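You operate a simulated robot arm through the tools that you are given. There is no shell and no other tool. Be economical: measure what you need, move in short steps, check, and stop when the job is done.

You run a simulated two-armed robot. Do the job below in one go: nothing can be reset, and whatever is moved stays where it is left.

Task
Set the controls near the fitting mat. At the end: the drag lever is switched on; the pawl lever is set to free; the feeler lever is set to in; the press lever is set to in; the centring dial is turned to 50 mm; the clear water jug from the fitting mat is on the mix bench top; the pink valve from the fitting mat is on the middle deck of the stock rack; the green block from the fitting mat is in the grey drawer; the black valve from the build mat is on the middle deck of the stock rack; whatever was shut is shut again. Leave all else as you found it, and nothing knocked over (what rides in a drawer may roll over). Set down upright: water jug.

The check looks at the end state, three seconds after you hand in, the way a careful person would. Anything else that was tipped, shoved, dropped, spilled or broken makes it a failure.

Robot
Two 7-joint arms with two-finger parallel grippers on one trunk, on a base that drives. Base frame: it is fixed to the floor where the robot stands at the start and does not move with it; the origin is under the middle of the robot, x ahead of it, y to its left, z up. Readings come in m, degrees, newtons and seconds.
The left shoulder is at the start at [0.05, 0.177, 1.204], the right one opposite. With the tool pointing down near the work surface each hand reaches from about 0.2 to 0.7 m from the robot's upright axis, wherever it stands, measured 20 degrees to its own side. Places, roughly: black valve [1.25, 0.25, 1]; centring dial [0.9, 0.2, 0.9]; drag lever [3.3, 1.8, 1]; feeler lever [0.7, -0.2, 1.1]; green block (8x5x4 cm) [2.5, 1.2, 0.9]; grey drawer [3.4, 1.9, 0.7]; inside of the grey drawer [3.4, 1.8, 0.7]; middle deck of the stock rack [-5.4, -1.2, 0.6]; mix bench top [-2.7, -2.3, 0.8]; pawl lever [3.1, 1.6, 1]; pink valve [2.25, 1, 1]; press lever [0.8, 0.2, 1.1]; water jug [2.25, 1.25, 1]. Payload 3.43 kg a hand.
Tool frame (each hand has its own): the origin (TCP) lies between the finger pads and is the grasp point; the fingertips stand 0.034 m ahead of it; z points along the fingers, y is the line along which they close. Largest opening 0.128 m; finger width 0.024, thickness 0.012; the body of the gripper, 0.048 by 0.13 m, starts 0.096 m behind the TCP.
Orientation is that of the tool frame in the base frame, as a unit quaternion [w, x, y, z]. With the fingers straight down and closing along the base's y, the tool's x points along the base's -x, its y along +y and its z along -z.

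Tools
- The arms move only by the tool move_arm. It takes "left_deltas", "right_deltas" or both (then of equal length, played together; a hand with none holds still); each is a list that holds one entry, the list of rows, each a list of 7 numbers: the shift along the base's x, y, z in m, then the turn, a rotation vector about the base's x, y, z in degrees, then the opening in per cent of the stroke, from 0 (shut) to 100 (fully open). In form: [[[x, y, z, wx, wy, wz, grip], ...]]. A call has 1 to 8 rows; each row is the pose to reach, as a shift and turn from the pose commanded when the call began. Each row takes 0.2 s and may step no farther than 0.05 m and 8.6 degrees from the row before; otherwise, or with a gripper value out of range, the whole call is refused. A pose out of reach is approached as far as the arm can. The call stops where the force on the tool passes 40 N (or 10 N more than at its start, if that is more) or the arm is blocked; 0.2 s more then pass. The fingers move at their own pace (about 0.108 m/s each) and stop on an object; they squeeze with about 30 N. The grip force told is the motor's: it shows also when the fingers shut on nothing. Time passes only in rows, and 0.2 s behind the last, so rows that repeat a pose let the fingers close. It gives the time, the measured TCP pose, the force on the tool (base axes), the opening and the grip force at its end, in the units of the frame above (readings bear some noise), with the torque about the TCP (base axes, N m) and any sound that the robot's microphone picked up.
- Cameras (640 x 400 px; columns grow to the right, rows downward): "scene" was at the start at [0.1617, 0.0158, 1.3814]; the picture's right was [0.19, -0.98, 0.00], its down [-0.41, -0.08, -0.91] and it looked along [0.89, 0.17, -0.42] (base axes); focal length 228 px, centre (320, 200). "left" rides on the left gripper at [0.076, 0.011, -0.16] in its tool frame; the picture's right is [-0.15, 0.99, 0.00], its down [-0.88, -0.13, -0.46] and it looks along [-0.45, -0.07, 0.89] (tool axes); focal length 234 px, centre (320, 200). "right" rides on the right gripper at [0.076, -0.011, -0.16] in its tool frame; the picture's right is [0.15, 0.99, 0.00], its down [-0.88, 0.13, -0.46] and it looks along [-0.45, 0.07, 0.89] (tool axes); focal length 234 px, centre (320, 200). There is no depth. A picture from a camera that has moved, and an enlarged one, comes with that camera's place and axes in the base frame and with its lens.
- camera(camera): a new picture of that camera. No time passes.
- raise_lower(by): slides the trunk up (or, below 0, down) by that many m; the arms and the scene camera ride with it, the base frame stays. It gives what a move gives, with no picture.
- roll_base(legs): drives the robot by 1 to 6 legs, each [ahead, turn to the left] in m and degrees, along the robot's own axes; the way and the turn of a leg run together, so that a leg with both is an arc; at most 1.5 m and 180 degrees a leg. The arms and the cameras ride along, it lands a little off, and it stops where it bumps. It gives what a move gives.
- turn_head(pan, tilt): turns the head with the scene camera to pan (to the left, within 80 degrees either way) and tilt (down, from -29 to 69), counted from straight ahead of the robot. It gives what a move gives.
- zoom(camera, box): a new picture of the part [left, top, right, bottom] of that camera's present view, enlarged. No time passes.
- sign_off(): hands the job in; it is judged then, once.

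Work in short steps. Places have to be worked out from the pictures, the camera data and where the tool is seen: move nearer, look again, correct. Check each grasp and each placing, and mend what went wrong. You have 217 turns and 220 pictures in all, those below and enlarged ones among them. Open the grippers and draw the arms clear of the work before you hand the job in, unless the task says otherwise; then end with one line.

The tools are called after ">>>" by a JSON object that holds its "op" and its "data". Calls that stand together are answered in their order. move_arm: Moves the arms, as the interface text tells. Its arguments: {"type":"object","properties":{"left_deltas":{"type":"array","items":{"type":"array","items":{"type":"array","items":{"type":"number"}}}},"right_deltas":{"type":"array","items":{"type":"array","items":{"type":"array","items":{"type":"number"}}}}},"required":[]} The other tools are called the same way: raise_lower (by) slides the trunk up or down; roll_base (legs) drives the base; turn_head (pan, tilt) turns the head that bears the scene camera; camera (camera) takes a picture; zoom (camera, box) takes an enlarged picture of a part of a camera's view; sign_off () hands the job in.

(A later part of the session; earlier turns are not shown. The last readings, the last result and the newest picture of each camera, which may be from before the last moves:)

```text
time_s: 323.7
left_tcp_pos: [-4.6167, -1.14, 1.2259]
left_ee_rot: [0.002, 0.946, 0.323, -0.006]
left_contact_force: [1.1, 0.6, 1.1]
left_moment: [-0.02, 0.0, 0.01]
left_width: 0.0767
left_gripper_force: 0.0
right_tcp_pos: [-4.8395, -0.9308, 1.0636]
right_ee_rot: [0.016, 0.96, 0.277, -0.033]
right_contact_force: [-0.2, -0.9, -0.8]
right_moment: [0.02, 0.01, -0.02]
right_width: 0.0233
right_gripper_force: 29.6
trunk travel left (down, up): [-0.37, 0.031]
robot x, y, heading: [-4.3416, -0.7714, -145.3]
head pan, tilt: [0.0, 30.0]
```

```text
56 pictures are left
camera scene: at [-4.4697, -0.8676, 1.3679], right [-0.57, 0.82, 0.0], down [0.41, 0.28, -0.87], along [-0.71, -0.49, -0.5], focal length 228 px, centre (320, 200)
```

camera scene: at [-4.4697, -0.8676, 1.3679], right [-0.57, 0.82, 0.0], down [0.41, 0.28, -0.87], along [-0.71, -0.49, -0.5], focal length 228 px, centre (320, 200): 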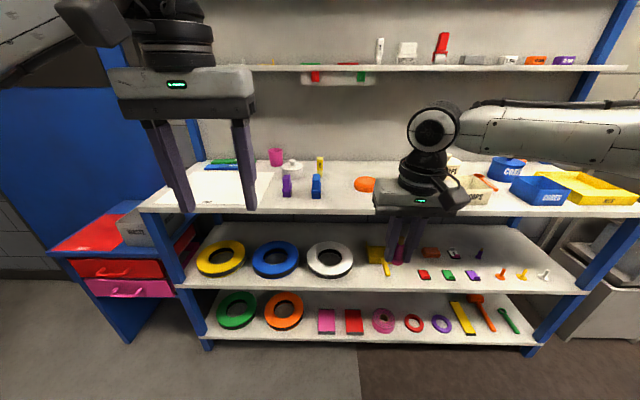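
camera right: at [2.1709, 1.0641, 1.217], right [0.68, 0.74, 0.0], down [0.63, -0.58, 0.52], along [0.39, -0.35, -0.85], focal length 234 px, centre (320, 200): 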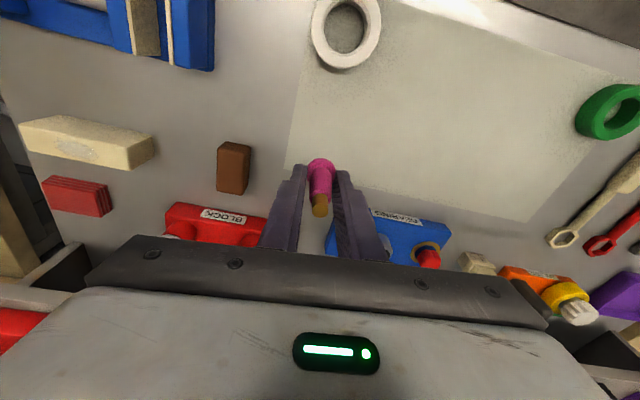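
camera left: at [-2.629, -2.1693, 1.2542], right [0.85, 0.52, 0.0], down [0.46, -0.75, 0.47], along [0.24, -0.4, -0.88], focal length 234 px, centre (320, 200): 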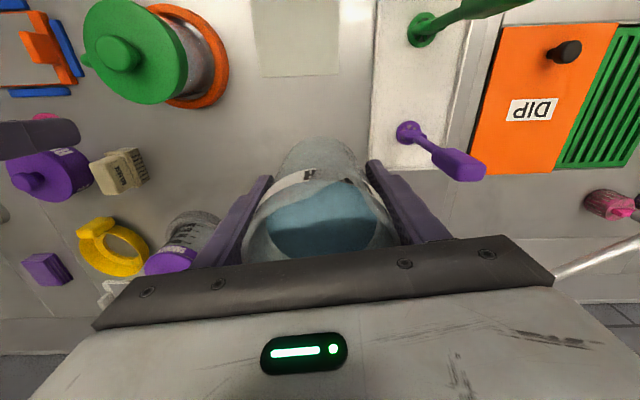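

I'm facing the rack. The middle deck (z≈0.57) has a free front spot right of the white ring. I'll lower the trunk and tilt the right hand to ~20° forward so it fits under the counter deck.

>>> {"op": "raise_lower", "data": {"by": -0.37}}

>>> {"op": "move_arm", "data": {"right_deltas": [[[0, 0, 0.01, -4.5, 6.6, 0, 0], [0, 0, 0.01, -9.1, 13.2, 0, 0]]]}}

>>> {"op": "camera", "data": {"camera": "scene"}}

>>> {"op": "camera", "data": {"camera": "right"}}

```text
time_s: 327.3
left_tcp_pos: [-4.6175, -1.1384, 0.8571]
left_ee_rot: [0.002, 0.947, 0.322, -0.006]
left_contact_force: [-0.3, -0.2, 0.7]
left_moment: [0.0, 0.02, -0.02]
left_width: 0.0765
left_gripper_force: 0.1
right_tcp_pos: [-4.8399, -0.931, 0.6943]
right_ee_rot: [0.017, 0.96, 0.277, -0.033]
right_contact_force: [0.2, -0.5, -0.4]
right_moment: [-0.02, -0.02, 0.02]
right_width: 0.023
right_gripper_force: 30.6
trunk travel left (down, up): [0.0, 0.401]
robot x, y, heading: [-4.3407, -0.7739, -145.2]
head pan, tilt: [0.0, 30.0]
```

```text
time_s: 327.9
left_tcp_pos: [-4.6171, -1.1392, 0.8567]
left_ee_rot: [0.001, 0.947, 0.323, -0.007]
left_contact_force: [0.6, 0.0, -0.3]
left_moment: [-0.01, -0.02, 0.04]
left_width: 0.0767
left_gripper_force: 0.2
right_tcp_pos: [-4.84, -0.9325, 0.704]
right_ee_rot: [0.061, 0.945, 0.274, -0.166]
right_contact_force: [-0.2, -1.0, -0.3]
right_moment: [0.02, -0.02, 0.02]
right_width: 0.0232
right_gripper_force: 29.8
trunk travel left (down, up): [0.0, 0.401]
robot x, y, heading: [-4.3389, -0.7739, -145.4]
head pan, tilt: [0.0, 30.0]
```

```text
55 pictures are left
camera scene: at [-4.4696, -0.8677, 0.9982], right [-0.57, 0.82, 0.0], down [0.41, 0.28, -0.87], along [-0.71, -0.49, -0.5], focal length 228 px, centre (320, 200)
```

scene: 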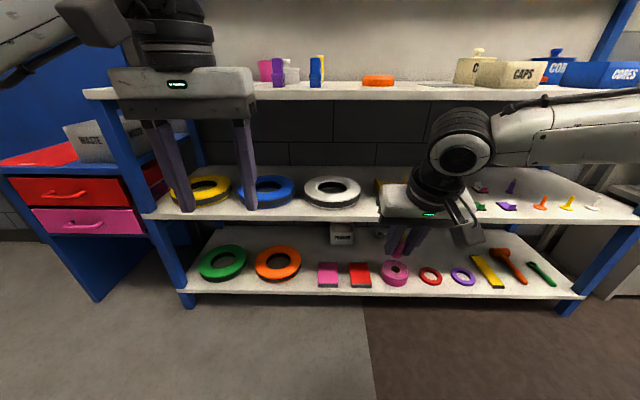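

```text
54 pictures are left
camera right: at [-4.7418, -0.8522, 0.8275], right [0.65, -0.76, -0.03], down [-0.5, -0.45, 0.74], along [-0.57, -0.46, -0.68], focal length 234 px, centre (320, 200)
```

right: 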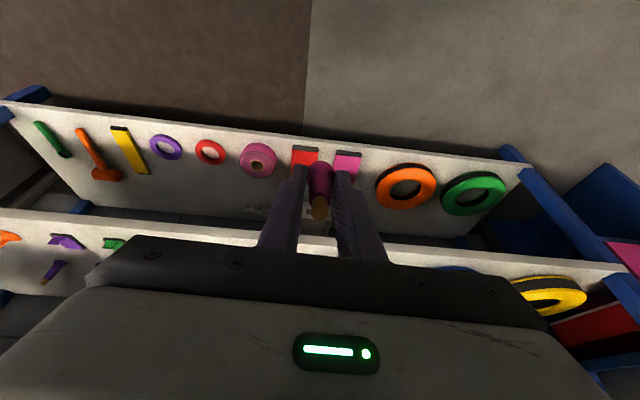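

Deck front edge: u≈−4.75, z=0.576. Move the base 0.2 m in, then place with the arm; first the base.

>>> {"op": "roll_base", "data": {"legs": [[0.2, 0]]}}

>>> {"op": "move_arm", "data": {"right_deltas": [[[-0.02, 0.028, -0.02, 0, 0, 0, 0], [-0.041, 0.057, -0.04, 0, 0, 0, 0], [-0.073, 0.033, -0.045, 0, 0, 0, 0], [-0.105, 0.01, -0.045, 0, 0, 0, 0], [-0.138, -0.013, -0.045, 0, 0, 0, 0]]]}}

>>> {"op": "camera", "data": {"camera": "right"}}

>>> {"op": "camera", "data": {"camera": "scene"}}

```text
time_s: 329.5
left_tcp_pos: [-4.7792, -1.2529, 0.8563]
left_ee_rot: [0.001, 0.946, 0.324, -0.007]
left_contact_force: [0.1, 0.6, -0.8]
left_moment: [-0.03, 0.02, -0.01]
left_width: 0.0767
left_gripper_force: 0.1
right_tcp_pos: [-5.0015, -1.0448, 0.704]
right_ee_rot: [0.061, 0.945, 0.275, -0.166]
right_contact_force: [-0.6, 0.2, 0.0]
right_moment: [0.0, 0.0, 0.0]
right_width: 0.0235
right_gripper_force: 29.9
trunk travel left (down, up): [0.0, 0.401]
robot x, y, heading: [-4.4992, -0.8885, -145.2]
head pan, tilt: [0.0, 30.0]
```

```text
time_s: 330.7
left_tcp_pos: [-4.7797, -1.2508, 0.8567]
left_ee_rot: [0.002, 0.946, 0.323, -0.006]
left_contact_force: [-0.5, 0.8, -0.7]
left_moment: [-0.01, 0.05, -0.03]
left_width: 0.077
left_gripper_force: 0.0
right_tcp_pos: [-5.14, -1.0562, 0.658]
right_ee_rot: [0.061, 0.945, 0.276, -0.165]
right_contact_force: [-0.2, 0.8, -0.1]
right_moment: [0.02, 0.03, 0.01]
right_width: 0.0233
right_gripper_force: 30.4
trunk travel left (down, up): [0.0, 0.401]
robot x, y, heading: [-4.4995, -0.8856, -145.4]
head pan, tilt: [0.0, 30.0]
```

```text
53 pictures are left
camera right: at [-5.0422, -0.9773, 0.7818], right [0.65, -0.76, -0.03], down [-0.5, -0.46, 0.73], along [-0.57, -0.46, -0.68], focal length 234 px, centre (320, 200)
```

right: 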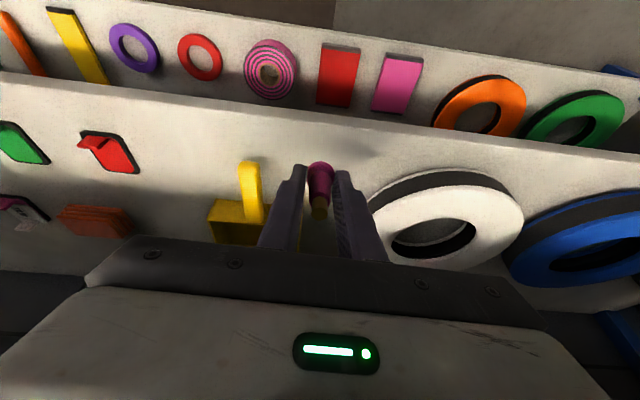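

```text
52 pictures are left
camera scene: at [-4.6316, -0.9803, 0.9982], right [-0.57, 0.82, 0.0], down [0.41, 0.29, -0.87], along [-0.71, -0.49, -0.5], focal length 228 px, centre (320, 200)
```

scene: 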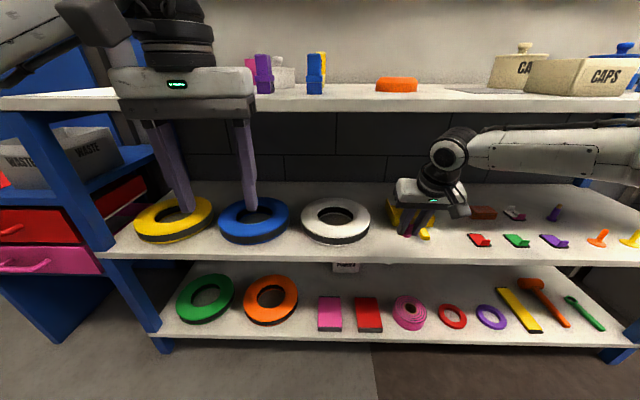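

The valve hangs over a free patch between the white ring and the yellow stick. Lower until it touches.

>>> {"op": "move_arm", "data": {"right_deltas": [[[0, 0, -0.015, 0, 0, 0, 0], [0, 0, -0.028, 0, 0, 0, 0], [0, 0, -0.034, 0, 0, 0, 0], [0, 0, -0.039, 0, 0, 0, 0], [0, 0, -0.044, 0, 0, 0, 0]]]}}

>>> {"op": "zoom", "data": {"camera": "right", "box": [220, 100, 440, 280]}}

```text
time_s: 331.9
left_tcp_pos: [-4.7783, -1.2525, 0.8571]
left_ee_rot: [0.001, 0.946, 0.323, -0.006]
left_contact_force: [-0.8, 0.2, 0.2]
left_moment: [-0.01, 0.04, -0.01]
left_width: 0.0768
left_gripper_force: 0.0
right_tcp_pos: [-5.1377, -1.0519, 0.6168]
right_ee_rot: [0.062, 0.945, 0.274, -0.165]
right_contact_force: [0.0, 0.4, -0.6]
right_moment: [0.0, 0.04, -0.02]
right_width: 0.0232
right_gripper_force: 29.7
right hand out of reach, approached as far as the arm can: row 3, 4, 5
trunk travel left (down, up): [0.0, 0.401]
robot x, y, heading: [-4.4995, -0.8913, -145.4]
head pan, tilt: [0.0, 30.0]
```

```text
2.22 times, centred on (330, 190) of right
camera zoom: at [-5.0398, -0.972, 0.7403], right [0.65, -0.76, -0.03], down [-0.5, -0.45, 0.74], along [-0.57, -0.47, -0.68], focal length 520 px, centre (298, 222)
```

zoom: 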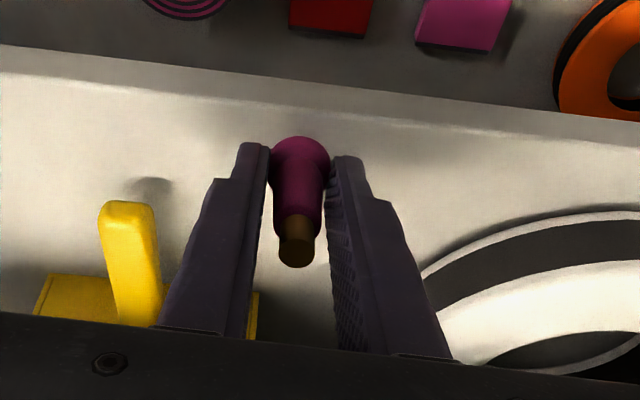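

Nearly touching but at the arm's lower limit. Reduce the tilt by ~8° so the valve is more upright, easing down as far as possible.

>>> {"op": "move_arm", "data": {"right_deltas": [[[0.004, 0.003, -0.003, 2.3, -3.3, 0, 0], [0.008, 0.006, -0.006, 4.6, -6.6, 0, 0]]]}}

>>> {"op": "zoom", "data": {"camera": "right", "box": [220, 100, 440, 280]}}

```text
time_s: 332.5
left_tcp_pos: [-4.7786, -1.2519, 0.8558]
left_ee_rot: [0.001, 0.946, 0.324, -0.006]
left_contact_force: [-0.4, -0.2, -0.2]
left_moment: [-0.01, 0.0, 0.05]
left_width: 0.0766
left_gripper_force: 0.1
right_tcp_pos: [-5.1233, -1.0307, 0.6145]
right_ee_rot: [0.039, 0.955, 0.277, -0.1]
right_contact_force: [-0.6, 0.4, -0.2]
right_moment: [0.0, -0.02, 0.01]
right_width: 0.0232
right_gripper_force: 29.5
right hand out of reach, approached as far as the arm can: row 1, 2
trunk travel left (down, up): [0.0, 0.401]
robot x, y, heading: [-4.5058, -0.8873, -145.1]
head pan, tilt: [0.0, 30.0]
```

```text
2.22 times, centred on (330, 190) of right
camera zoom: at [-5.0405, -0.9622, 0.7551], right [0.65, -0.76, -0.01], down [-0.58, -0.51, 0.63], along [-0.49, -0.41, -0.77], focal length 520 px, centre (298, 222)
```

zoom: 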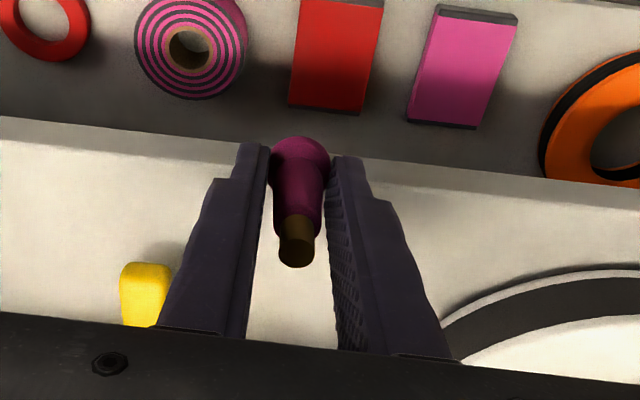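

The hand drifted toward the edge. Raise 1.5 cm, roll the base 5 cm in, then lower again.

>>> {"op": "move_arm", "data": {"right_deltas": [[[0, 0, 0.008, 0, 0, 0, 0], [0, 0, 0.016, 0, 0, 0, 0]]]}}

>>> {"op": "roll_base", "data": {"legs": [[0.05, 0]]}}

>>> {"op": "move_arm", "data": {"right_deltas": [[[0, 0, -0.006, 0, 0, 0, 0], [0, 0, -0.012, 0, 0, 0, 0], [0, 0, -0.018, 0, 0, 0, 0], [0, 0, -0.022, 0, 0, 0, 0]]]}}

>>> {"op": "zoom", "data": {"camera": "right", "box": [220, 100, 440, 280]}}

```text
time_s: 333.1
left_tcp_pos: [-4.7786, -1.2515, 0.8566]
left_ee_rot: [0.001, 0.946, 0.324, -0.005]
left_contact_force: [0.1, -0.5, 0.3]
left_moment: [-0.01, 0.01, 0.0]
left_width: 0.077
left_gripper_force: 0.1
right_tcp_pos: [-5.1236, -1.0302, 0.6306]
right_ee_rot: [0.038, 0.955, 0.278, -0.098]
right_contact_force: [0.8, 0.8, -0.6]
right_moment: [0.01, 0.01, -0.03]
right_width: 0.0232
right_gripper_force: 29.8
trunk travel left (down, up): [0.0, 0.401]
robot x, y, heading: [-4.5024, -0.8844, -145.1]
head pan, tilt: [0.0, 30.0]
```

```text
time_s: 334.0
left_tcp_pos: [-4.82, -1.2797, 0.8561]
left_ee_rot: [0.001, 0.946, 0.324, -0.006]
left_contact_force: [1.2, 0.3, -0.7]
left_moment: [0.0, 0.02, -0.04]
left_width: 0.0768
left_gripper_force: 0.1
right_tcp_pos: [-5.1644, -1.0593, 0.6306]
right_ee_rot: [0.039, 0.955, 0.277, -0.099]
right_contact_force: [-0.2, -0.5, 0.2]
right_moment: [-0.01, 0.03, -0.01]
right_width: 0.0232
right_gripper_force: 30.6
trunk travel left (down, up): [0.0, 0.401]
robot x, y, heading: [-4.5398, -0.9156, -145.2]
head pan, tilt: [0.0, 30.0]
```

```text
time_s: 335.0
left_tcp_pos: [-4.819, -1.2805, 0.8569]
left_ee_rot: [0.001, 0.946, 0.323, -0.007]
left_contact_force: [0.2, -0.6, -0.2]
left_moment: [-0.02, -0.02, -0.06]
left_width: 0.0767
left_gripper_force: 0.2
right_tcp_pos: [-5.1629, -1.0579, 0.6087]
right_ee_rot: [0.039, 0.955, 0.277, -0.1]
right_contact_force: [0.2, -0.3, 0.6]
right_moment: [0.0, -0.04, 0.01]
right_width: 0.0233
right_gripper_force: 29.9
trunk travel left (down, up): [0.0, 0.401]
robot x, y, heading: [-4.543, -0.9162, -145.2]
head pan, tilt: [0.0, 30.0]
```

```text
2.22 times, centred on (330, 190) of right
camera zoom: at [-5.0807, -0.989, 0.7484], right [0.65, -0.76, -0.01], down [-0.58, -0.51, 0.63], along [-0.49, -0.41, -0.77], focal length 520 px, centre (298, 222)
```

zoom: 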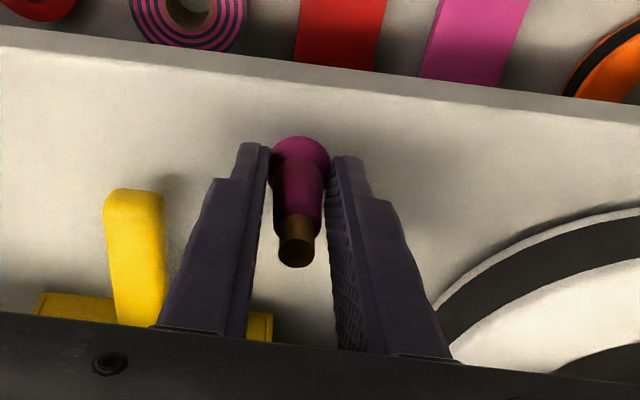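

Still free; continue down in small steps.

>>> {"op": "move_arm", "data": {"right_deltas": [[[0, 0, -0.003, 0, 0, 0, 0], [0, 0, -0.006, 0, 0, 0, 0], [0, 0, -0.009, 0, 0, 0, 0], [0, 0, -0.012, 0, 0, 0, 0], [0, 0, -0.015, 0, 0, 0, 0]]]}}

```text
time_s: 336.2
left_tcp_pos: [-4.819, -1.2805, 0.8567]
left_ee_rot: [0.001, 0.946, 0.323, -0.007]
left_contact_force: [-0.6, -1.0, 0.2]
left_moment: [0.0, 0.06, 0.0]
left_width: 0.0769
left_gripper_force: 0.0
right_tcp_pos: [-5.1632, -1.0551, 0.5956]
right_ee_rot: [0.04, 0.955, 0.277, -0.099]
right_contact_force: [-1.0, 0.1, -0.1]
right_moment: [0.02, 0.01, 0.01]
right_width: 0.0234
right_gripper_force: 29.9
right hand out of reach, approached as far as the arm can: row 2, 3, 4, 5
trunk travel left (down, up): [0.0, 0.401]
robot x, y, heading: [-4.5397, -0.9158, -145.1]
head pan, tilt: [0.0, 30.0]
```

>>> {"op": "zoom", "data": {"camera": "scene", "box": [340, 150, 500, 290]}}

```text
2.86 times, centred on (420, 220) of scene
camera zoom: at [-4.6721, -1.0087, 0.9982], right [-0.57, 0.82, 0.0], down [0.41, 0.29, -0.87], along [-0.71, -0.49, -0.5], focal length 651 px, centre (34, 143)
```

zoom: 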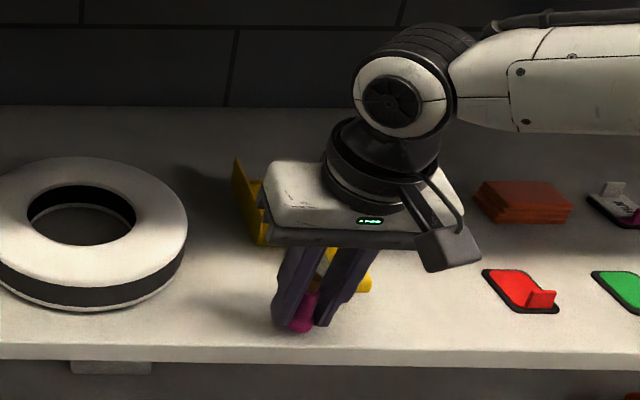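

The deck is a bit lower than I estimated and the valve is ~2.5 cm from the edge. Raise a little, go 3 cm deeper with the base, and lower to the limit.

>>> {"op": "move_arm", "data": {"right_deltas": [[[0, 0, 0.006, 0, 0, 0, 0], [0, 0, 0.012, 0, 0, 0, 0]]]}}

>>> {"op": "roll_base", "data": {"legs": [[0.035, 0]]}}

>>> {"op": "move_arm", "data": {"right_deltas": [[[0, 0, -0.006, 0, 0, 0, 0], [0, 0, -0.012, 0, 0, 0, 0], [0, 0, -0.016, 0, 0, 0, 0], [0, 0, -0.02, 0, 0, 0, 0]]]}}

>>> {"op": "zoom", "data": {"camera": "scene", "box": [340, 150, 500, 290]}}

```text
time_s: 336.8
left_tcp_pos: [-4.8194, -1.2803, 0.8551]
left_ee_rot: [0.001, 0.946, 0.323, -0.006]
left_contact_force: [0.5, 0.0, 0.2]
left_moment: [0.0, -0.03, -0.01]
left_width: 0.0769
left_gripper_force: 0.1
right_tcp_pos: [-5.1614, -1.0546, 0.6078]
right_ee_rot: [0.039, 0.955, 0.277, -0.099]
right_contact_force: [1.5, -0.4, -0.6]
right_moment: [0.0, 0.02, 0.02]
right_width: 0.0232
right_gripper_force: 29.8
trunk travel left (down, up): [0.0, 0.401]
robot x, y, heading: [-4.5371, -0.9136, -144.9]
head pan, tilt: [0.0, 30.0]
```

```text
time_s: 337.6
left_tcp_pos: [-4.8472, -1.3001, 0.856]
left_ee_rot: [0.002, 0.946, 0.324, -0.007]
left_contact_force: [-0.1, -0.3, -0.2]
left_moment: [0.0, 0.02, 0.01]
left_width: 0.077
left_gripper_force: 0.1
right_tcp_pos: [-5.1901, -1.0727, 0.6061]
right_ee_rot: [0.038, 0.955, 0.277, -0.098]
right_contact_force: [-0.8, 0.2, -0.1]
right_moment: [-0.03, 0.04, 0.02]
right_width: 0.0229
right_gripper_force: 29.5
trunk travel left (down, up): [0.0, 0.401]
robot x, y, heading: [-4.5721, -0.9315, -145.1]
head pan, tilt: [0.0, 30.0]
```

```text
time_s: 338.6
left_tcp_pos: [-4.8478, -1.3004, 0.8563]
left_ee_rot: [0.001, 0.946, 0.324, -0.008]
left_contact_force: [0.0, 1.4, 0.6]
left_moment: [0.01, -0.03, 0.0]
left_width: 0.0765
left_gripper_force: 0.0
right_tcp_pos: [-5.1888, -1.0714, 0.588]
right_ee_rot: [0.038, 0.955, 0.278, -0.099]
right_contact_force: [0.9, -0.3, -0.1]
right_moment: [0.01, 0.02, 0.0]
right_width: 0.0231
right_gripper_force: 30.6
trunk travel left (down, up): [0.0, 0.401]
robot x, y, heading: [-4.5696, -0.936, -144.9]
head pan, tilt: [0.0, 30.0]
```

```text
2.86 times, centred on (420, 220) of scene
camera zoom: at [-4.7004, -1.0285, 0.9982], right [-0.57, 0.82, 0.0], down [0.41, 0.29, -0.87], along [-0.71, -0.49, -0.5], focal length 651 px, centre (34, 143)
```

zoom: 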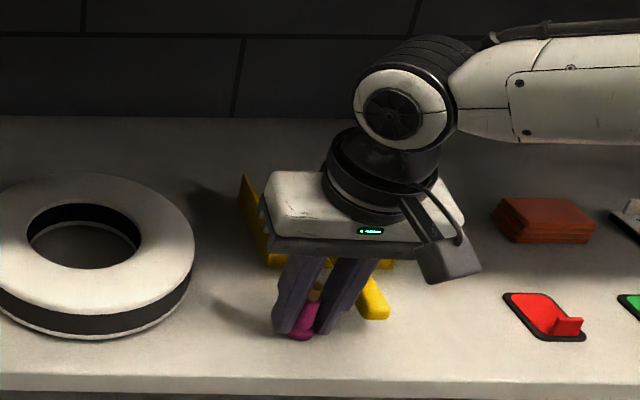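

>>> {"op": "move_arm", "data": {"right_deltas": [[[0, 0, -0.004, 0, 0, 0, 0], [0, 0, -0.008, 0, 0, 0, 0], [0, 0, -0.012, 0, 0, 0, 0], [0, 0, -0.016, 0, 0, 0, 0]]]}}

```text
time_s: 339.6
left_tcp_pos: [-4.8478, -1.2998, 0.858]
left_ee_rot: [0.001, 0.946, 0.324, -0.008]
left_contact_force: [0.0, 0.6, 0.2]
left_moment: [-0.02, 0.01, -0.02]
left_width: 0.0768
left_gripper_force: 0.1
right_tcp_pos: [-5.1886, -1.0721, 0.5861]
right_ee_rot: [0.045, 0.954, 0.277, -0.107]
right_contact_force: [6.8, 7.1, 19.0]
right_moment: [0.3, -0.38, -0.01]
right_width: 0.0233
right_gripper_force: 29.8
right hand out of reach, approached as far as the arm can: row 1, 2, 3, 4
trunk travel left (down, up): [0.0, 0.401]
robot x, y, heading: [-4.5675, -0.9334, -145.0]
head pan, tilt: [0.0, 30.0]
stopped in row 4 (right hand): the force on the tool passed its limit (the readings are from after the stop); the commanded pose is now the measured one
```

Contact. Open slightly and withdraw up/back along the tool axis.

>>> {"op": "move_arm", "data": {"right_deltas": [[[0, 0, 0.002, 0, 0, 0, 26], [0, 0, 0.002, 0, 0, 0, 32], [0, 0, 0.002, 0, 0, 0, 32], [0.006, 0.005, 0.03, 0, 0, 0, 32], [0.012, 0.009, 0.06, 0, 0, 0, 32], [0.03, 0.022, 0.085, 0, 0, 0, 32], [0.065, 0.045, 0.095, 0, 0, 0, 32], [0.1, 0.07, 0.1, 0, 0, 0, 32]]]}}

>>> {"op": "zoom", "data": {"camera": "scene", "box": [320, 150, 520, 290]}}

```text
time_s: 341.4
left_tcp_pos: [-4.849, -1.3003, 0.8564]
left_ee_rot: [0.001, 0.946, 0.324, -0.007]
left_contact_force: [0.3, 0.1, -0.7]
left_moment: [0.0, -0.03, 0.01]
left_width: 0.0767
left_gripper_force: 0.0
right_tcp_pos: [-5.0909, -1.0032, 0.6863]
right_ee_rot: [0.044, 0.954, 0.277, -0.107]
right_contact_force: [-0.1, -1.1, -0.1]
right_moment: [0.0, -0.01, -0.01]
right_width: 0.041
right_gripper_force: 0.2
trunk travel left (down, up): [0.0, 0.401]
robot x, y, heading: [-4.5702, -0.9355, -144.9]
head pan, tilt: [0.0, 30.0]
```

```text
2.86 times, centred on (420, 220) of scene
camera zoom: at [-4.7004, -1.0285, 0.9982], right [-0.57, 0.82, 0.0], down [0.41, 0.29, -0.87], along [-0.71, -0.5, -0.5], focal length 651 px, centre (34, 143)
```

zoom: 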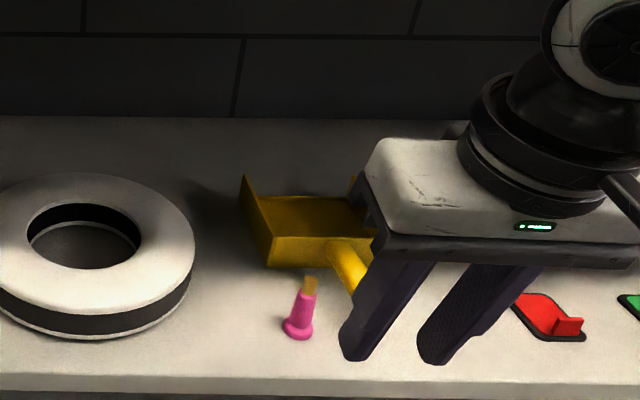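

The pink valve stands upright on the middle deck. Back away, raise the trunk, and head back for the black valve.

>>> {"op": "roll_base", "data": {"legs": [[-0.4, 0]]}}

>>> {"op": "raise_lower", "data": {"by": 0.37}}

>>> {"op": "roll_base", "data": {"legs": [[0, 109], [1.5, 0], [0, 71.5]]}}

>>> {"op": "turn_head", "data": {"pan": 0, "tilt": 20}}

>>> {"op": "camera", "data": {"camera": "scene"}}

```text
time_s: 343.9
left_tcp_pos: [-4.5241, -1.0746, 0.857]
left_ee_rot: [0.001, 0.946, 0.324, -0.006]
left_contact_force: [0.0, 0.4, 0.4]
left_moment: [0.02, 0.03, -0.04]
left_width: 0.0768
left_gripper_force: 0.0
right_tcp_pos: [-4.767, -0.7781, 0.6861]
right_ee_rot: [0.045, 0.954, 0.278, -0.106]
right_contact_force: [0.2, -0.5, 0.0]
right_moment: [-0.01, 0.03, 0.0]
right_width: 0.0411
right_gripper_force: 0.0
trunk travel left (down, up): [0.0, 0.401]
robot x, y, heading: [-4.2469, -0.7085, -145.0]
head pan, tilt: [0.0, 30.0]
```

```text
time_s: 347.4
left_tcp_pos: [-4.5237, -1.0745, 1.2263]
left_ee_rot: [0.001, 0.946, 0.324, -0.007]
left_contact_force: [0.0, -0.5, -0.2]
left_moment: [0.0, 0.0, 0.04]
left_width: 0.0768
left_gripper_force: 0.1
right_tcp_pos: [-4.7673, -0.7777, 1.0552]
right_ee_rot: [0.044, 0.954, 0.278, -0.106]
right_contact_force: [-0.1, 1.0, 0.6]
right_moment: [-0.02, 0.0, -0.02]
right_width: 0.0411
right_gripper_force: 0.1
trunk travel left (down, up): [-0.37, 0.031]
robot x, y, heading: [-4.2454, -0.7082, -145.1]
head pan, tilt: [0.0, 30.0]
```

```text
time_s: 362.5
left_tcp_pos: [-2.7457, -1.2123, 1.2254]
left_ee_rot: [0.005, -0.327, 0.945, 0.001]
left_contact_force: [-0.4, -0.8, 0.2]
left_moment: [-0.01, -0.02, -0.01]
left_width: 0.0768
left_gripper_force: 0.1
right_tcp_pos: [-2.5014, -1.5081, 1.0568]
right_ee_rot: [0.105, -0.279, 0.953, 0.045]
right_contact_force: [1.3, -0.4, 1.1]
right_moment: [0.01, 0.01, 0.0]
right_width: 0.0411
right_gripper_force: 0.1
trunk travel left (down, up): [-0.37, 0.031]
robot x, y, heading: [-3.0194, -1.5811, 34.9]
head pan, tilt: [0.0, 30.0]
```

```text
time_s: 363.2
left_tcp_pos: [-2.7449, -1.2118, 1.2249]
left_ee_rot: [0.006, -0.326, 0.945, 0.001]
left_contact_force: [-0.7, -0.4, 0.4]
left_moment: [-0.02, 0.02, 0.03]
left_width: 0.0769
left_gripper_force: 0.1
right_tcp_pos: [-2.499, -1.5089, 1.054]
right_ee_rot: [0.106, -0.28, 0.953, 0.044]
right_contact_force: [0.3, 0.8, -0.1]
right_moment: [0.02, -0.02, 0.0]
right_width: 0.041
right_gripper_force: 0.1
trunk travel left (down, up): [-0.37, 0.031]
robot x, y, heading: [-3.0205, -1.5787, 35.0]
head pan, tilt: [0.0, 20.0]
```

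```text
45 pictures are left
camera scene: at [-2.8866, -1.4869, 1.3842], right [0.57, -0.82, 0.0], down [-0.28, -0.2, -0.94], along [0.77, 0.54, -0.34], focal length 228 px, centre (320, 200)
```

scene: 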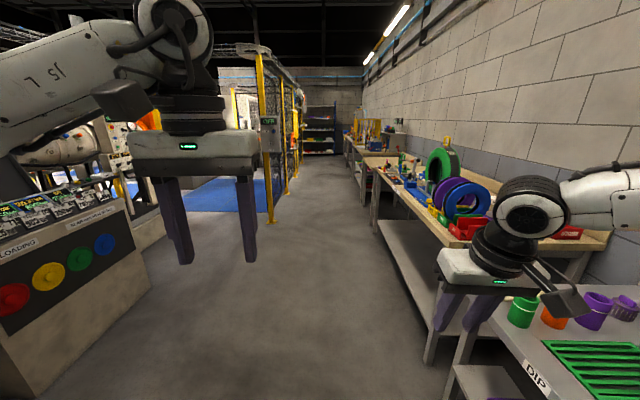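

Path is clear. Drive 4.4 m back up the aisle to the build station.

>>> {"op": "roll_base", "data": {"legs": [[1.5, 0.5], [1.5, 0.5], [1.4, 0], [0, -90]]}}

>>> {"op": "turn_head", "data": {"pan": 10, "tilt": 35}}

>>> {"op": "camera", "data": {"camera": "scene"}}

```text
time_s: 388.2
left_tcp_pos: [0.9858, 0.5684, 1.226]
left_ee_rot: [0.006, 0.472, 0.881, -0.004]
left_contact_force: [0.0, 0.5, -0.5]
left_moment: [-0.01, 0.01, 0.01]
left_width: 0.077
left_gripper_force: 0.1
right_tcp_pos: [0.6726, 0.3491, 1.0571]
right_ee_rot: [0.105, 0.511, 0.852, -0.048]
right_contact_force: [0.7, 0.2, -0.8]
right_moment: [0.02, -0.01, 0.03]
right_width: 0.041
right_gripper_force: 0.0
trunk travel left (down, up): [-0.37, 0.031]
robot x, y, heading: [0.6399, 0.8754, -59.5]
head pan, tilt: [0.0, 20.0]
```

```text
time_s: 389.0
left_tcp_pos: [0.9862, 0.5688, 1.2264]
left_ee_rot: [0.006, 0.473, 0.881, -0.004]
left_contact_force: [-0.7, 0.4, 0.2]
left_moment: [0.01, 0.01, -0.01]
left_width: 0.0769
left_gripper_force: 0.1
right_tcp_pos: [0.6713, 0.3488, 1.0553]
right_ee_rot: [0.104, 0.511, 0.852, -0.048]
right_contact_force: [-0.7, -0.4, -0.3]
right_moment: [-0.05, 0.0, -0.02]
right_width: 0.041
right_gripper_force: 0.1
trunk travel left (down, up): [-0.37, 0.031]
robot x, y, heading: [0.6453, 0.8723, -59.6]
head pan, tilt: [10.0, 35.0]
```

```text
44 pictures are left
camera scene: at [0.7365, 0.7451, 1.3605], right [-0.76, -0.65, 0.0], down [-0.37, 0.44, -0.82], along [0.53, -0.62, -0.57], focal length 228 px, centre (320, 200)
```

scene: 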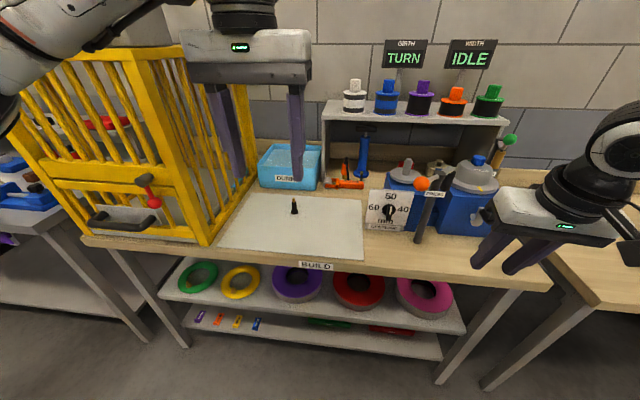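

Valve at about (1.22, 0.32). The right hand is near the press lever's height, so first raise and retract it.

>>> {"op": "move_arm", "data": {"right_deltas": [[[0, 0.02, 0.035, 0, 0, 0, 40], [-0.01, 0.035, 0.07, 0, 0, 0, 40], [-0.02, 0.05, 0.105, 0, 0, 0, 40], [-0.03, 0.065, 0.14, 0, 0, 0, 40], [-0.04, 0.08, 0.175, 0, 0, 0, 40]]]}}

>>> {"op": "roll_base", "data": {"legs": [[0.18, 3]]}}

>>> {"op": "camera", "data": {"camera": "scene"}}

```text
time_s: 390.2
left_tcp_pos: [0.9867, 0.5714, 1.2271]
left_ee_rot: [0.006, 0.473, 0.881, -0.004]
left_contact_force: [-0.1, 0.2, 0.2]
left_moment: [-0.03, 0.02, -0.03]
left_width: 0.0765
left_gripper_force: 0.1
right_tcp_pos: [0.6321, 0.4283, 1.2314]
right_ee_rot: [0.105, 0.51, 0.852, -0.048]
right_contact_force: [-0.4, 0.3, 1.0]
right_moment: [-0.02, -0.04, -0.02]
right_width: 0.0513
right_gripper_force: 0.1
trunk travel left (down, up): [-0.37, 0.031]
robot x, y, heading: [0.6416, 0.8713, -59.3]
head pan, tilt: [10.0, 35.0]
```

```text
time_s: 391.7
left_tcp_pos: [1.0958, 0.4351, 1.2269]
left_ee_rot: [0.005, 0.452, 0.892, -0.003]
left_contact_force: [0.7, 0.3, -0.3]
left_moment: [0.04, 0.03, 0.0]
left_width: 0.0767
left_gripper_force: 0.0
right_tcp_pos: [0.7486, 0.274, 1.2292]
right_ee_rot: [0.105, 0.49, 0.864, -0.045]
right_contact_force: [0.0, -0.2, 0.8]
right_moment: [0.03, 0.03, 0.0]
right_width: 0.0511
right_gripper_force: 0.2
trunk travel left (down, up): [-0.37, 0.031]
robot x, y, heading: [0.7375, 0.7211, -57.0]
head pan, tilt: [10.0, 35.0]
```

```text
43 pictures are left
camera scene: at [0.8381, 0.5966, 1.3603], right [-0.73, -0.69, 0.0], down [-0.39, 0.42, -0.82], along [0.56, -0.6, -0.57], focal length 228 px, centre (320, 200)
```

scene: 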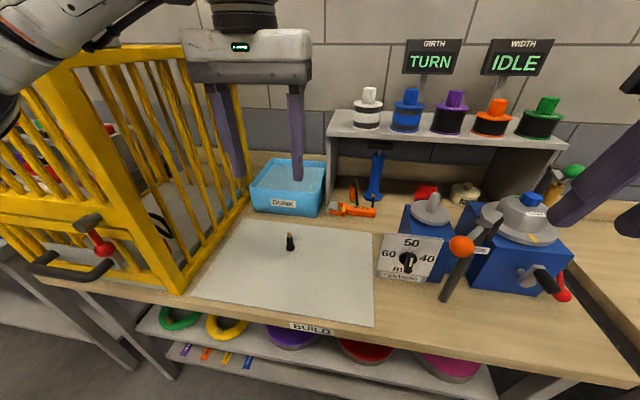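

Move the left hand above the black valve (1.221, 0.317).

>>> {"op": "move_arm", "data": {"left_deltas": [[[0.03, -0.028, -0.02, 0, 0, 0, 50], [0.06, -0.056, -0.05, 0, 0, 0, 50], [0.09, -0.085, -0.08, 0, 0, 0, 50], [0.125, -0.118, -0.09, 0, 0, 0, 50], [0.125, -0.118, -0.135, 0, 0, 0, 50], [0.125, -0.118, -0.18, 0, 0, 0, 50]]]}}

>>> {"op": "camera", "data": {"camera": "left"}}

```text
refused: row 2 steps farther than a row can; nothing moved
```

```text
42 pictures are left
camera left: at [1.0583, 0.5042, 1.3848], right [0.88, 0.47, 0.0], down [0.41, -0.78, 0.47], along [0.22, -0.41, -0.88], focal length 234 px, centre (320, 200)
```

left: 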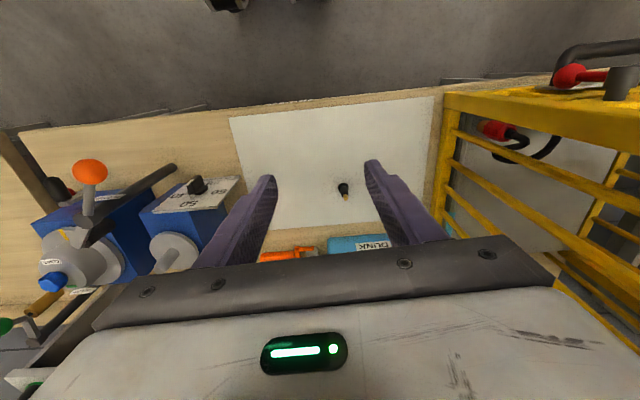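

>>> {"op": "move_arm", "data": {"left_deltas": [[[0.025, -0.0236, -0.02, 0, 0, 0, 50], [0.05, -0.047, -0.04, 0, 0, 0, 50], [0.075, -0.071, -0.06, 0, 0, 0, 50], [0.1, -0.094, -0.08, 0, 0, 0, 50], [0.125, -0.118, -0.1, 0, 0, 0, 50], [0.125, -0.118, -0.14, 0, 0, 0, 50], [0.125, -0.118, -0.18, 0, 0, 0, 50]]]}}

>>> {"op": "camera", "data": {"camera": "left"}}

```text
time_s: 393.3
left_tcp_pos: [1.2228, 0.3155, 1.0447]
left_ee_rot: [0.005, 0.452, 0.892, -0.003]
left_contact_force: [0.0, 0.1, -0.4]
left_moment: [-0.01, 0.0, -0.02]
left_width: 0.064
left_gripper_force: 0.0
right_tcp_pos: [0.7503, 0.2743, 1.2302]
right_ee_rot: [0.106, 0.49, 0.864, -0.046]
right_contact_force: [-0.7, -0.2, -0.1]
right_moment: [0.03, -0.01, -0.03]
right_width: 0.0512
right_gripper_force: 0.1
trunk travel left (down, up): [-0.37, 0.031]
robot x, y, heading: [0.7404, 0.7184, -56.7]
head pan, tilt: [10.0, 35.0]
```

```text
41 pictures are left
camera left: at [1.1852, 0.3863, 1.2033], right [0.88, 0.47, 0.0], down [0.41, -0.78, 0.47], along [0.22, -0.41, -0.88], focal length 234 px, centre (320, 200)
```

left: 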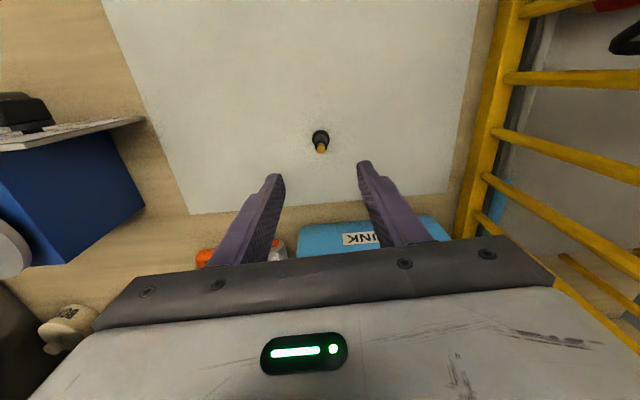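

Valve is centred. Descend to z≈0.90 and close.

>>> {"op": "move_arm", "data": {"left_deltas": [[[0.001, 0.003, -0.045, 0, 0, 0, 50], [0.001, 0.003, -0.09, 0, 0, 0, 50], [0.001, 0.003, -0.125, 0, 0, 0, 50], [0.001, 0.003, -0.145, 0, 0, 0, 50], [0.001, 0.003, -0.145, 0, 0, 0, 20], [0.001, 0.003, -0.145, 0, 0, 0, 0], [0.001, 0.003, -0.145, 0, 0, 0, 0]]]}}

>>> {"op": "camera", "data": {"camera": "left"}}

```text
time_s: 394.9
left_tcp_pos: [1.2203, 0.3171, 0.9015]
left_ee_rot: [0.006, 0.452, 0.892, -0.004]
left_contact_force: [-0.4, -0.1, 0.3]
left_moment: [-0.01, 0.0, -0.03]
left_width: 0.0142
left_gripper_force: 30.2
right_tcp_pos: [0.7492, 0.2752, 1.231]
right_ee_rot: [0.107, 0.49, 0.864, -0.045]
right_contact_force: [0.3, 0.7, -0.2]
right_moment: [0.0, -0.04, 0.0]
right_width: 0.0511
right_gripper_force: 0.0
trunk travel left (down, up): [-0.37, 0.031]
robot x, y, heading: [0.7351, 0.7239, -56.8]
head pan, tilt: [10.0, 35.0]
```

```text
40 pictures are left
camera left: at [1.1829, 0.3873, 1.0599], right [0.88, 0.47, 0.0], down [0.41, -0.78, 0.47], along [0.22, -0.41, -0.88], focal length 234 px, centre (320, 200)
```

left: 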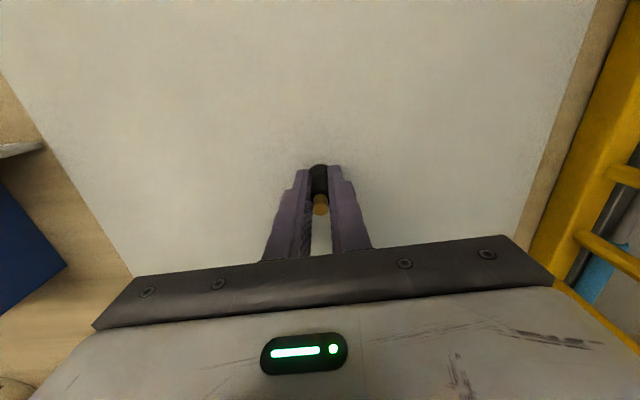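

Gripped. Lift straight up and retract.

>>> {"op": "move_arm", "data": {"left_deltas": [[[0, 0, 0.04, 0, 0, 0, 0], [0, 0, 0.085, 0, 0, 0, 0], [0, 0, 0.13, 0, 0, 0, 0], [0, 0, 0.175, 0, 0, 0, 0], [-0.02, 0.02, 0.21, 0, 0, 0, 0], [-0.045, 0.045, 0.24, 0, 0, 0, 0], [-0.075, 0.075, 0.26, 0, 0, 0, 0], [-0.105, 0.105, 0.27, 0, 0, 0, 0]]]}}

>>> {"op": "roll_base", "data": {"legs": [[-0.28, 0], [0, -88]]}}

>>> {"op": "camera", "data": {"camera": "left"}}

```text
time_s: 396.7
left_tcp_pos: [1.1158, 0.4264, 1.1737]
left_ee_rot: [0.006, 0.452, 0.892, -0.005]
left_contact_force: [-0.3, 0.1, -0.3]
left_moment: [-0.02, -0.01, 0.02]
left_width: 0.0138
left_gripper_force: 29.6
right_tcp_pos: [0.7493, 0.2761, 1.2306]
right_ee_rot: [0.106, 0.49, 0.864, -0.046]
right_contact_force: [0.0, -0.1, 0.0]
right_moment: [0.01, 0.0, -0.01]
right_width: 0.0512
right_gripper_force: 0.0
trunk travel left (down, up): [-0.37, 0.031]
robot x, y, heading: [0.7348, 0.7182, -56.7]
head pan, tilt: [10.0, 35.0]
```

```text
time_s: 402.4
left_tcp_pos: [0.2938, 0.569, 1.1716]
left_ee_rot: [0.001, 0.949, 0.316, -0.006]
left_contact_force: [0.0, -0.1, -1.5]
left_moment: [0.0, 0.0, 0.0]
left_width: 0.0137
left_gripper_force: 29.7
right_tcp_pos: [0.1394, 0.9348, 1.2307]
right_ee_rot: [0.043, 0.956, 0.27, -0.106]
right_contact_force: [-0.5, 0.4, 0.2]
right_moment: [-0.03, 0.01, -0.01]
right_width: 0.0513
right_gripper_force: 0.1
trunk travel left (down, up): [-0.37, 0.031]
robot x, y, heading: [0.5858, 0.9496, -145.9]
head pan, tilt: [10.0, 35.0]
```

```text
39 pictures are left
camera left: at [0.3629, 0.6075, 1.3311], right [0.48, -0.88, 0.0], down [-0.78, -0.42, 0.47], along [-0.41, -0.22, -0.88], focal length 234 px, centre (320, 200)
```

left: 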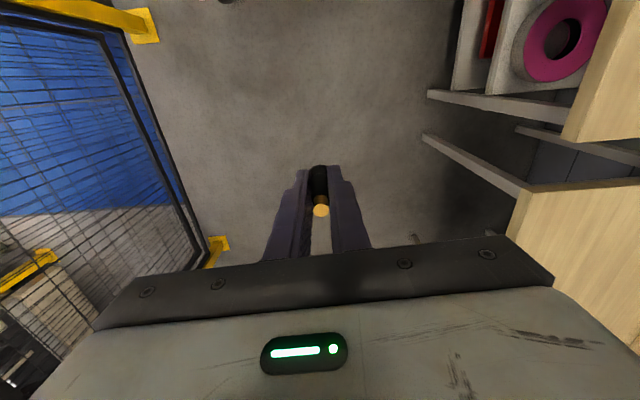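

Valve held. Drive 4.5 m down the aisle toward the rack.

>>> {"op": "roll_base", "data": {"legs": [[1.5, 1.5], [1.5, 0], [1.45, 0]]}}

```text
time_s: 423.4
left_tcp_pos: [-3.31, -1.935, 1.1722]
left_ee_rot: [0.002, 0.945, 0.328, -0.007]
left_contact_force: [-0.3, -0.1, 0.4]
left_moment: [-0.02, 0.0, 0.0]
left_width: 0.015
left_gripper_force: 30.7
right_tcp_pos: [-3.473, -1.5738, 1.2307]
right_ee_rot: [0.044, 0.953, 0.281, -0.106]
right_contact_force: [-0.5, 0.1, 1.0]
right_moment: [-0.02, 0.02, -0.01]
right_width: 0.0514
right_gripper_force: 0.1
trunk travel left (down, up): [-0.37, 0.031]
robot x, y, heading: [-3.0261, -1.5462, -144.7]
head pan, tilt: [10.0, 35.0]
```

>>> {"op": "roll_base", "data": {"legs": [[0, -71], [1.45, 0], [0.5, 0], [0, 71]]}}

>>> {"op": "turn_head", "data": {"pan": 0, "tilt": 35}}

>>> {"op": "camera", "data": {"camera": "scene"}}

```text
time_s: 439.5
left_tcp_pos: [-4.9153, -0.7676, 1.1723]
left_ee_rot: [0.001, 0.945, 0.328, -0.007]
left_contact_force: [-0.1, -0.2, -0.9]
left_moment: [0.0, 0.0, 0.01]
left_width: 0.0146
left_gripper_force: 29.3
right_tcp_pos: [-5.0765, -0.406, 1.2313]
right_ee_rot: [0.046, 0.952, 0.282, -0.106]
right_contact_force: [0.7, -0.2, 0.0]
right_moment: [0.03, -0.01, 0.01]
right_width: 0.0514
right_gripper_force: 0.1
trunk travel left (down, up): [-0.37, 0.031]
robot x, y, heading: [-4.6292, -0.378, -144.7]
head pan, tilt: [10.0, 35.0]
```

```text
time_s: 440.2
left_tcp_pos: [-4.9148, -0.767, 1.1722]
left_ee_rot: [0.001, 0.945, 0.328, -0.007]
left_contact_force: [0.3, 0.0, -0.5]
left_moment: [-0.03, 0.0, 0.04]
left_width: 0.0147
left_gripper_force: 30.4
right_tcp_pos: [-5.0758, -0.4058, 1.2313]
right_ee_rot: [0.044, 0.953, 0.281, -0.106]
right_contact_force: [-1.1, 0.3, -0.4]
right_moment: [0.01, 0.01, -0.01]
right_width: 0.0511
right_gripper_force: 0.1
trunk travel left (down, up): [-0.37, 0.031]
robot x, y, heading: [-4.6321, -0.3783, -144.7]
head pan, tilt: [0.0, 35.0]
```

```text
38 pictures are left
camera scene: at [-4.759, -0.4719, 1.3604], right [-0.58, 0.82, 0.0], down [0.47, 0.33, -0.82], along [-0.67, -0.47, -0.57], focal length 228 px, centre (320, 200)
```

scene: 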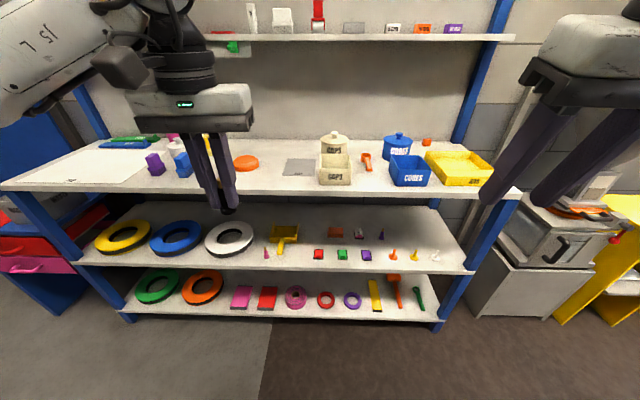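

At the rack. I'll place the black valve between the dustpan and the red block, at about (-5.267, -0.957). Lower the trunk, then approach.

>>> {"op": "raise_lower", "data": {"by": -0.37}}

>>> {"op": "roll_base", "data": {"legs": [[0.22, 0]]}}

>>> {"op": "move_arm", "data": {"left_deltas": [[[0, 0, -0.03, -2.9, 4.1, 0, 0], [0, 0, -0.06, -5.8, 8.15, 0, 0], [0, 0, -0.09, -8.7, 12.2, 0, 0], [0, 0, -0.12, -11.6, 16.3, 0, 0], [0, 0, -0.14, -11.6, 16.3, 0, 0]]]}}

>>> {"op": "camera", "data": {"camera": "scene"}}

```text
time_s: 443.8
left_tcp_pos: [-4.9149, -0.7665, 0.8032]
left_ee_rot: [0.0, 0.945, 0.327, -0.006]
left_contact_force: [0.1, -1.0, 0.3]
left_moment: [-0.04, 0.04, -0.02]
left_width: 0.0149
left_gripper_force: 30.2
right_tcp_pos: [-5.0767, -0.4059, 0.8613]
right_ee_rot: [0.044, 0.953, 0.281, -0.105]
right_contact_force: [-0.1, 0.0, 0.6]
right_moment: [-0.04, 0.01, 0.02]
right_width: 0.0512
right_gripper_force: 0.0
trunk travel left (down, up): [0.0, 0.401]
robot x, y, heading: [-4.6329, -0.3755, -144.7]
head pan, tilt: [0.0, 35.0]
```

```text
time_s: 445.5
left_tcp_pos: [-5.0924, -0.8974, 0.8036]
left_ee_rot: [0.002, 0.944, 0.33, -0.007]
left_contact_force: [0.1, 0.4, -0.7]
left_moment: [0.01, -0.01, 0.01]
left_width: 0.0148
left_gripper_force: 29.6
right_tcp_pos: [-5.2562, -0.5349, 0.861]
right_ee_rot: [0.046, 0.952, 0.283, -0.106]
right_contact_force: [-0.3, 0.8, -0.6]
right_moment: [-0.01, 0.03, 0.01]
right_width: 0.051
right_gripper_force: 0.2
trunk travel left (down, up): [0.0, 0.401]
robot x, y, heading: [-4.8071, -0.5048, -144.6]
head pan, tilt: [0.0, 35.0]
```

```text
time_s: 446.7
left_tcp_pos: [-5.0928, -0.8965, 0.664]
left_ee_rot: [0.051, 0.928, 0.325, -0.174]
left_contact_force: [0.9, 0.7, -0.7]
left_moment: [-0.02, 0.02, 0.0]
left_width: 0.0149
left_gripper_force: 29.9
right_tcp_pos: [-5.2559, -0.5352, 0.8613]
right_ee_rot: [0.044, 0.952, 0.283, -0.106]
right_contact_force: [0.0, 0.6, 0.1]
right_moment: [0.0, 0.0, 0.02]
right_width: 0.0513
right_gripper_force: 0.1
trunk travel left (down, up): [0.0, 0.401]
robot x, y, heading: [-4.8117, -0.5096, -144.5]
head pan, tilt: [0.0, 35.0]
```

```text
37 pictures are left
camera scene: at [-4.9376, -0.5997, 0.9904], right [-0.58, 0.81, 0.0], down [0.47, 0.33, -0.82], along [-0.67, -0.48, -0.57], focal length 228 px, centre (320, 200)
```

scene: 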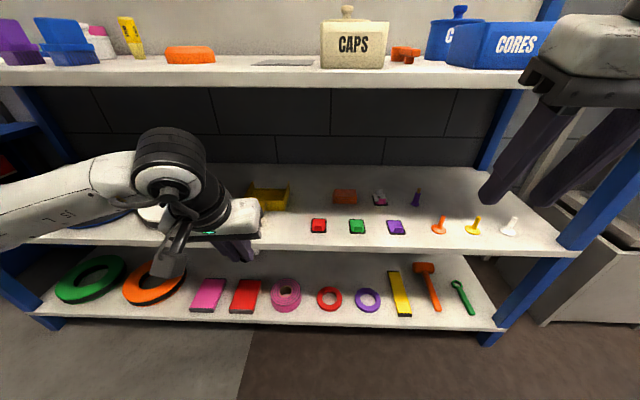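

Valve bottom is ~6 cm above the deck. Move in over the target spot.

>>> {"op": "move_arm", "data": {"left_deltas": [[[-0.043, -0.015, 0, 0, 0, 0, 0], [-0.087, -0.03, 0, 0, 0, 0, 0], [-0.13, -0.045, -0.005, 0, 0, 0, 0], [-0.17, -0.059, -0.01, 0, 0, 0, 0]]]}}

>>> {"op": "camera", "data": {"camera": "left"}}

>>> {"op": "zoom", "data": {"camera": "scene", "box": [200, 140, 360, 270]}}

```text
time_s: 447.7
left_tcp_pos: [-5.2637, -0.9573, 0.6525]
left_ee_rot: [0.05, 0.928, 0.324, -0.174]
left_contact_force: [-0.6, -0.5, 0.6]
left_moment: [0.03, 0.01, -0.01]
left_width: 0.0146
left_gripper_force: 29.7
right_tcp_pos: [-5.2554, -0.535, 0.8601]
right_ee_rot: [0.045, 0.952, 0.283, -0.106]
right_contact_force: [-0.2, 0.4, 0.2]
right_moment: [0.02, 0.0, -0.01]
right_width: 0.0515
right_gripper_force: 0.0
trunk travel left (down, up): [0.0, 0.401]
robot x, y, heading: [-4.809, -0.5095, -144.6]
head pan, tilt: [0.0, 35.0]
```

```text
36 pictures are left
camera left: at [-5.1553, -0.888, 0.7745], right [0.51, -0.86, 0.03], down [-0.59, -0.32, 0.74], along [-0.63, -0.39, -0.67], focal length 234 px, centre (320, 200)
```

left: 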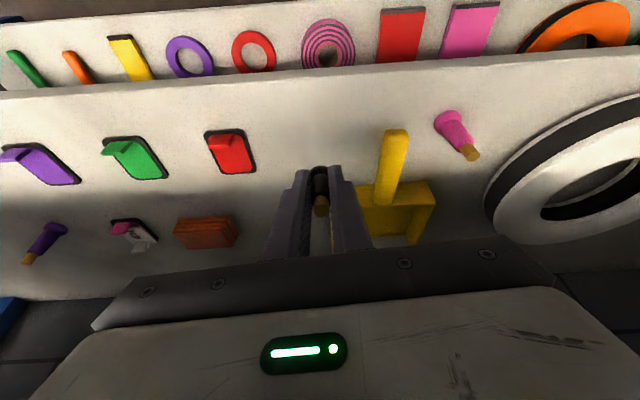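

```text
3.08 times, centred on (280, 205) of scene
camera zoom: at [-4.9375, -0.5997, 0.9904], right [-0.58, 0.81, 0.0], down [0.47, 0.33, -0.82], along [-0.67, -0.48, -0.57], focal length 701 px, centre (443, 185)
```

zoom: 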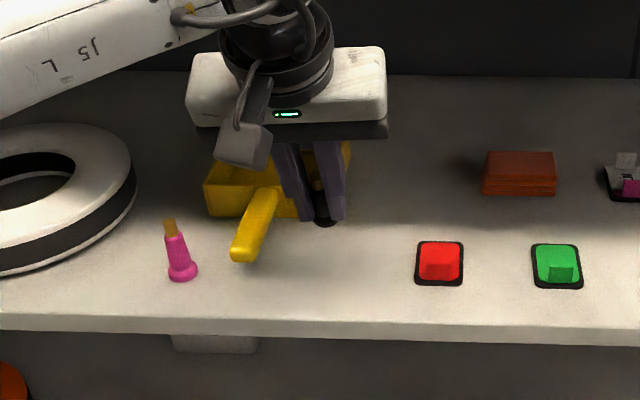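

Clear on both sides. Lower toward the deck.

>>> {"op": "move_arm", "data": {"left_deltas": [[[0, 0, -0.02, 0, 0, 0, 0], [0, 0, -0.035, 0, 0, 0, 0], [0, 0, -0.041, 0, 0, 0, 0], [0, 0, -0.046, 0, 0, 0, 0], [0, 0, -0.05, 0, 0, 0, 0]]]}}

>>> {"op": "zoom", "data": {"camera": "scene", "box": [200, 140, 360, 270]}}

```text
time_s: 448.9
left_tcp_pos: [-5.262, -0.9559, 0.6019]
left_ee_rot: [0.05, 0.929, 0.324, -0.174]
left_contact_force: [0.2, 1.1, 1.1]
left_moment: [0.01, 0.02, 0.0]
left_width: 0.0149
left_gripper_force: 29.6
right_tcp_pos: [-5.2565, -0.5346, 0.8603]
right_ee_rot: [0.044, 0.952, 0.283, -0.106]
right_contact_force: [-0.1, 1.0, -0.5]
right_moment: [0.01, 0.02, -0.02]
right_width: 0.0512
right_gripper_force: 0.0
trunk travel left (down, up): [0.0, 0.401]
robot x, y, heading: [-4.8105, -0.5052, -144.5]
head pan, tilt: [0.0, 35.0]
```

```text
3.08 times, centred on (280, 205) of scene
camera zoom: at [-4.9376, -0.5997, 0.9904], right [-0.58, 0.81, 0.0], down [0.47, 0.33, -0.82], along [-0.67, -0.48, -0.57], focal length 701 px, centre (443, 185)
```

zoom: 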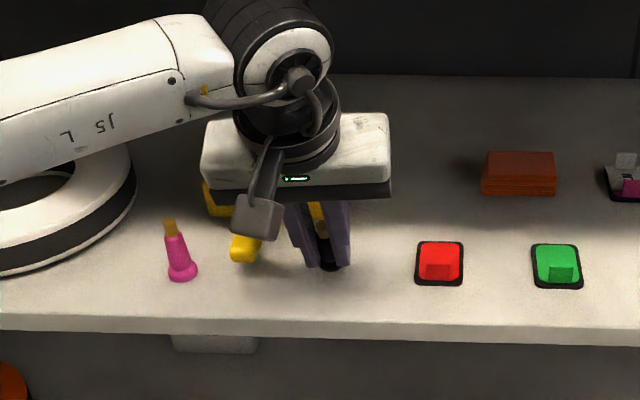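

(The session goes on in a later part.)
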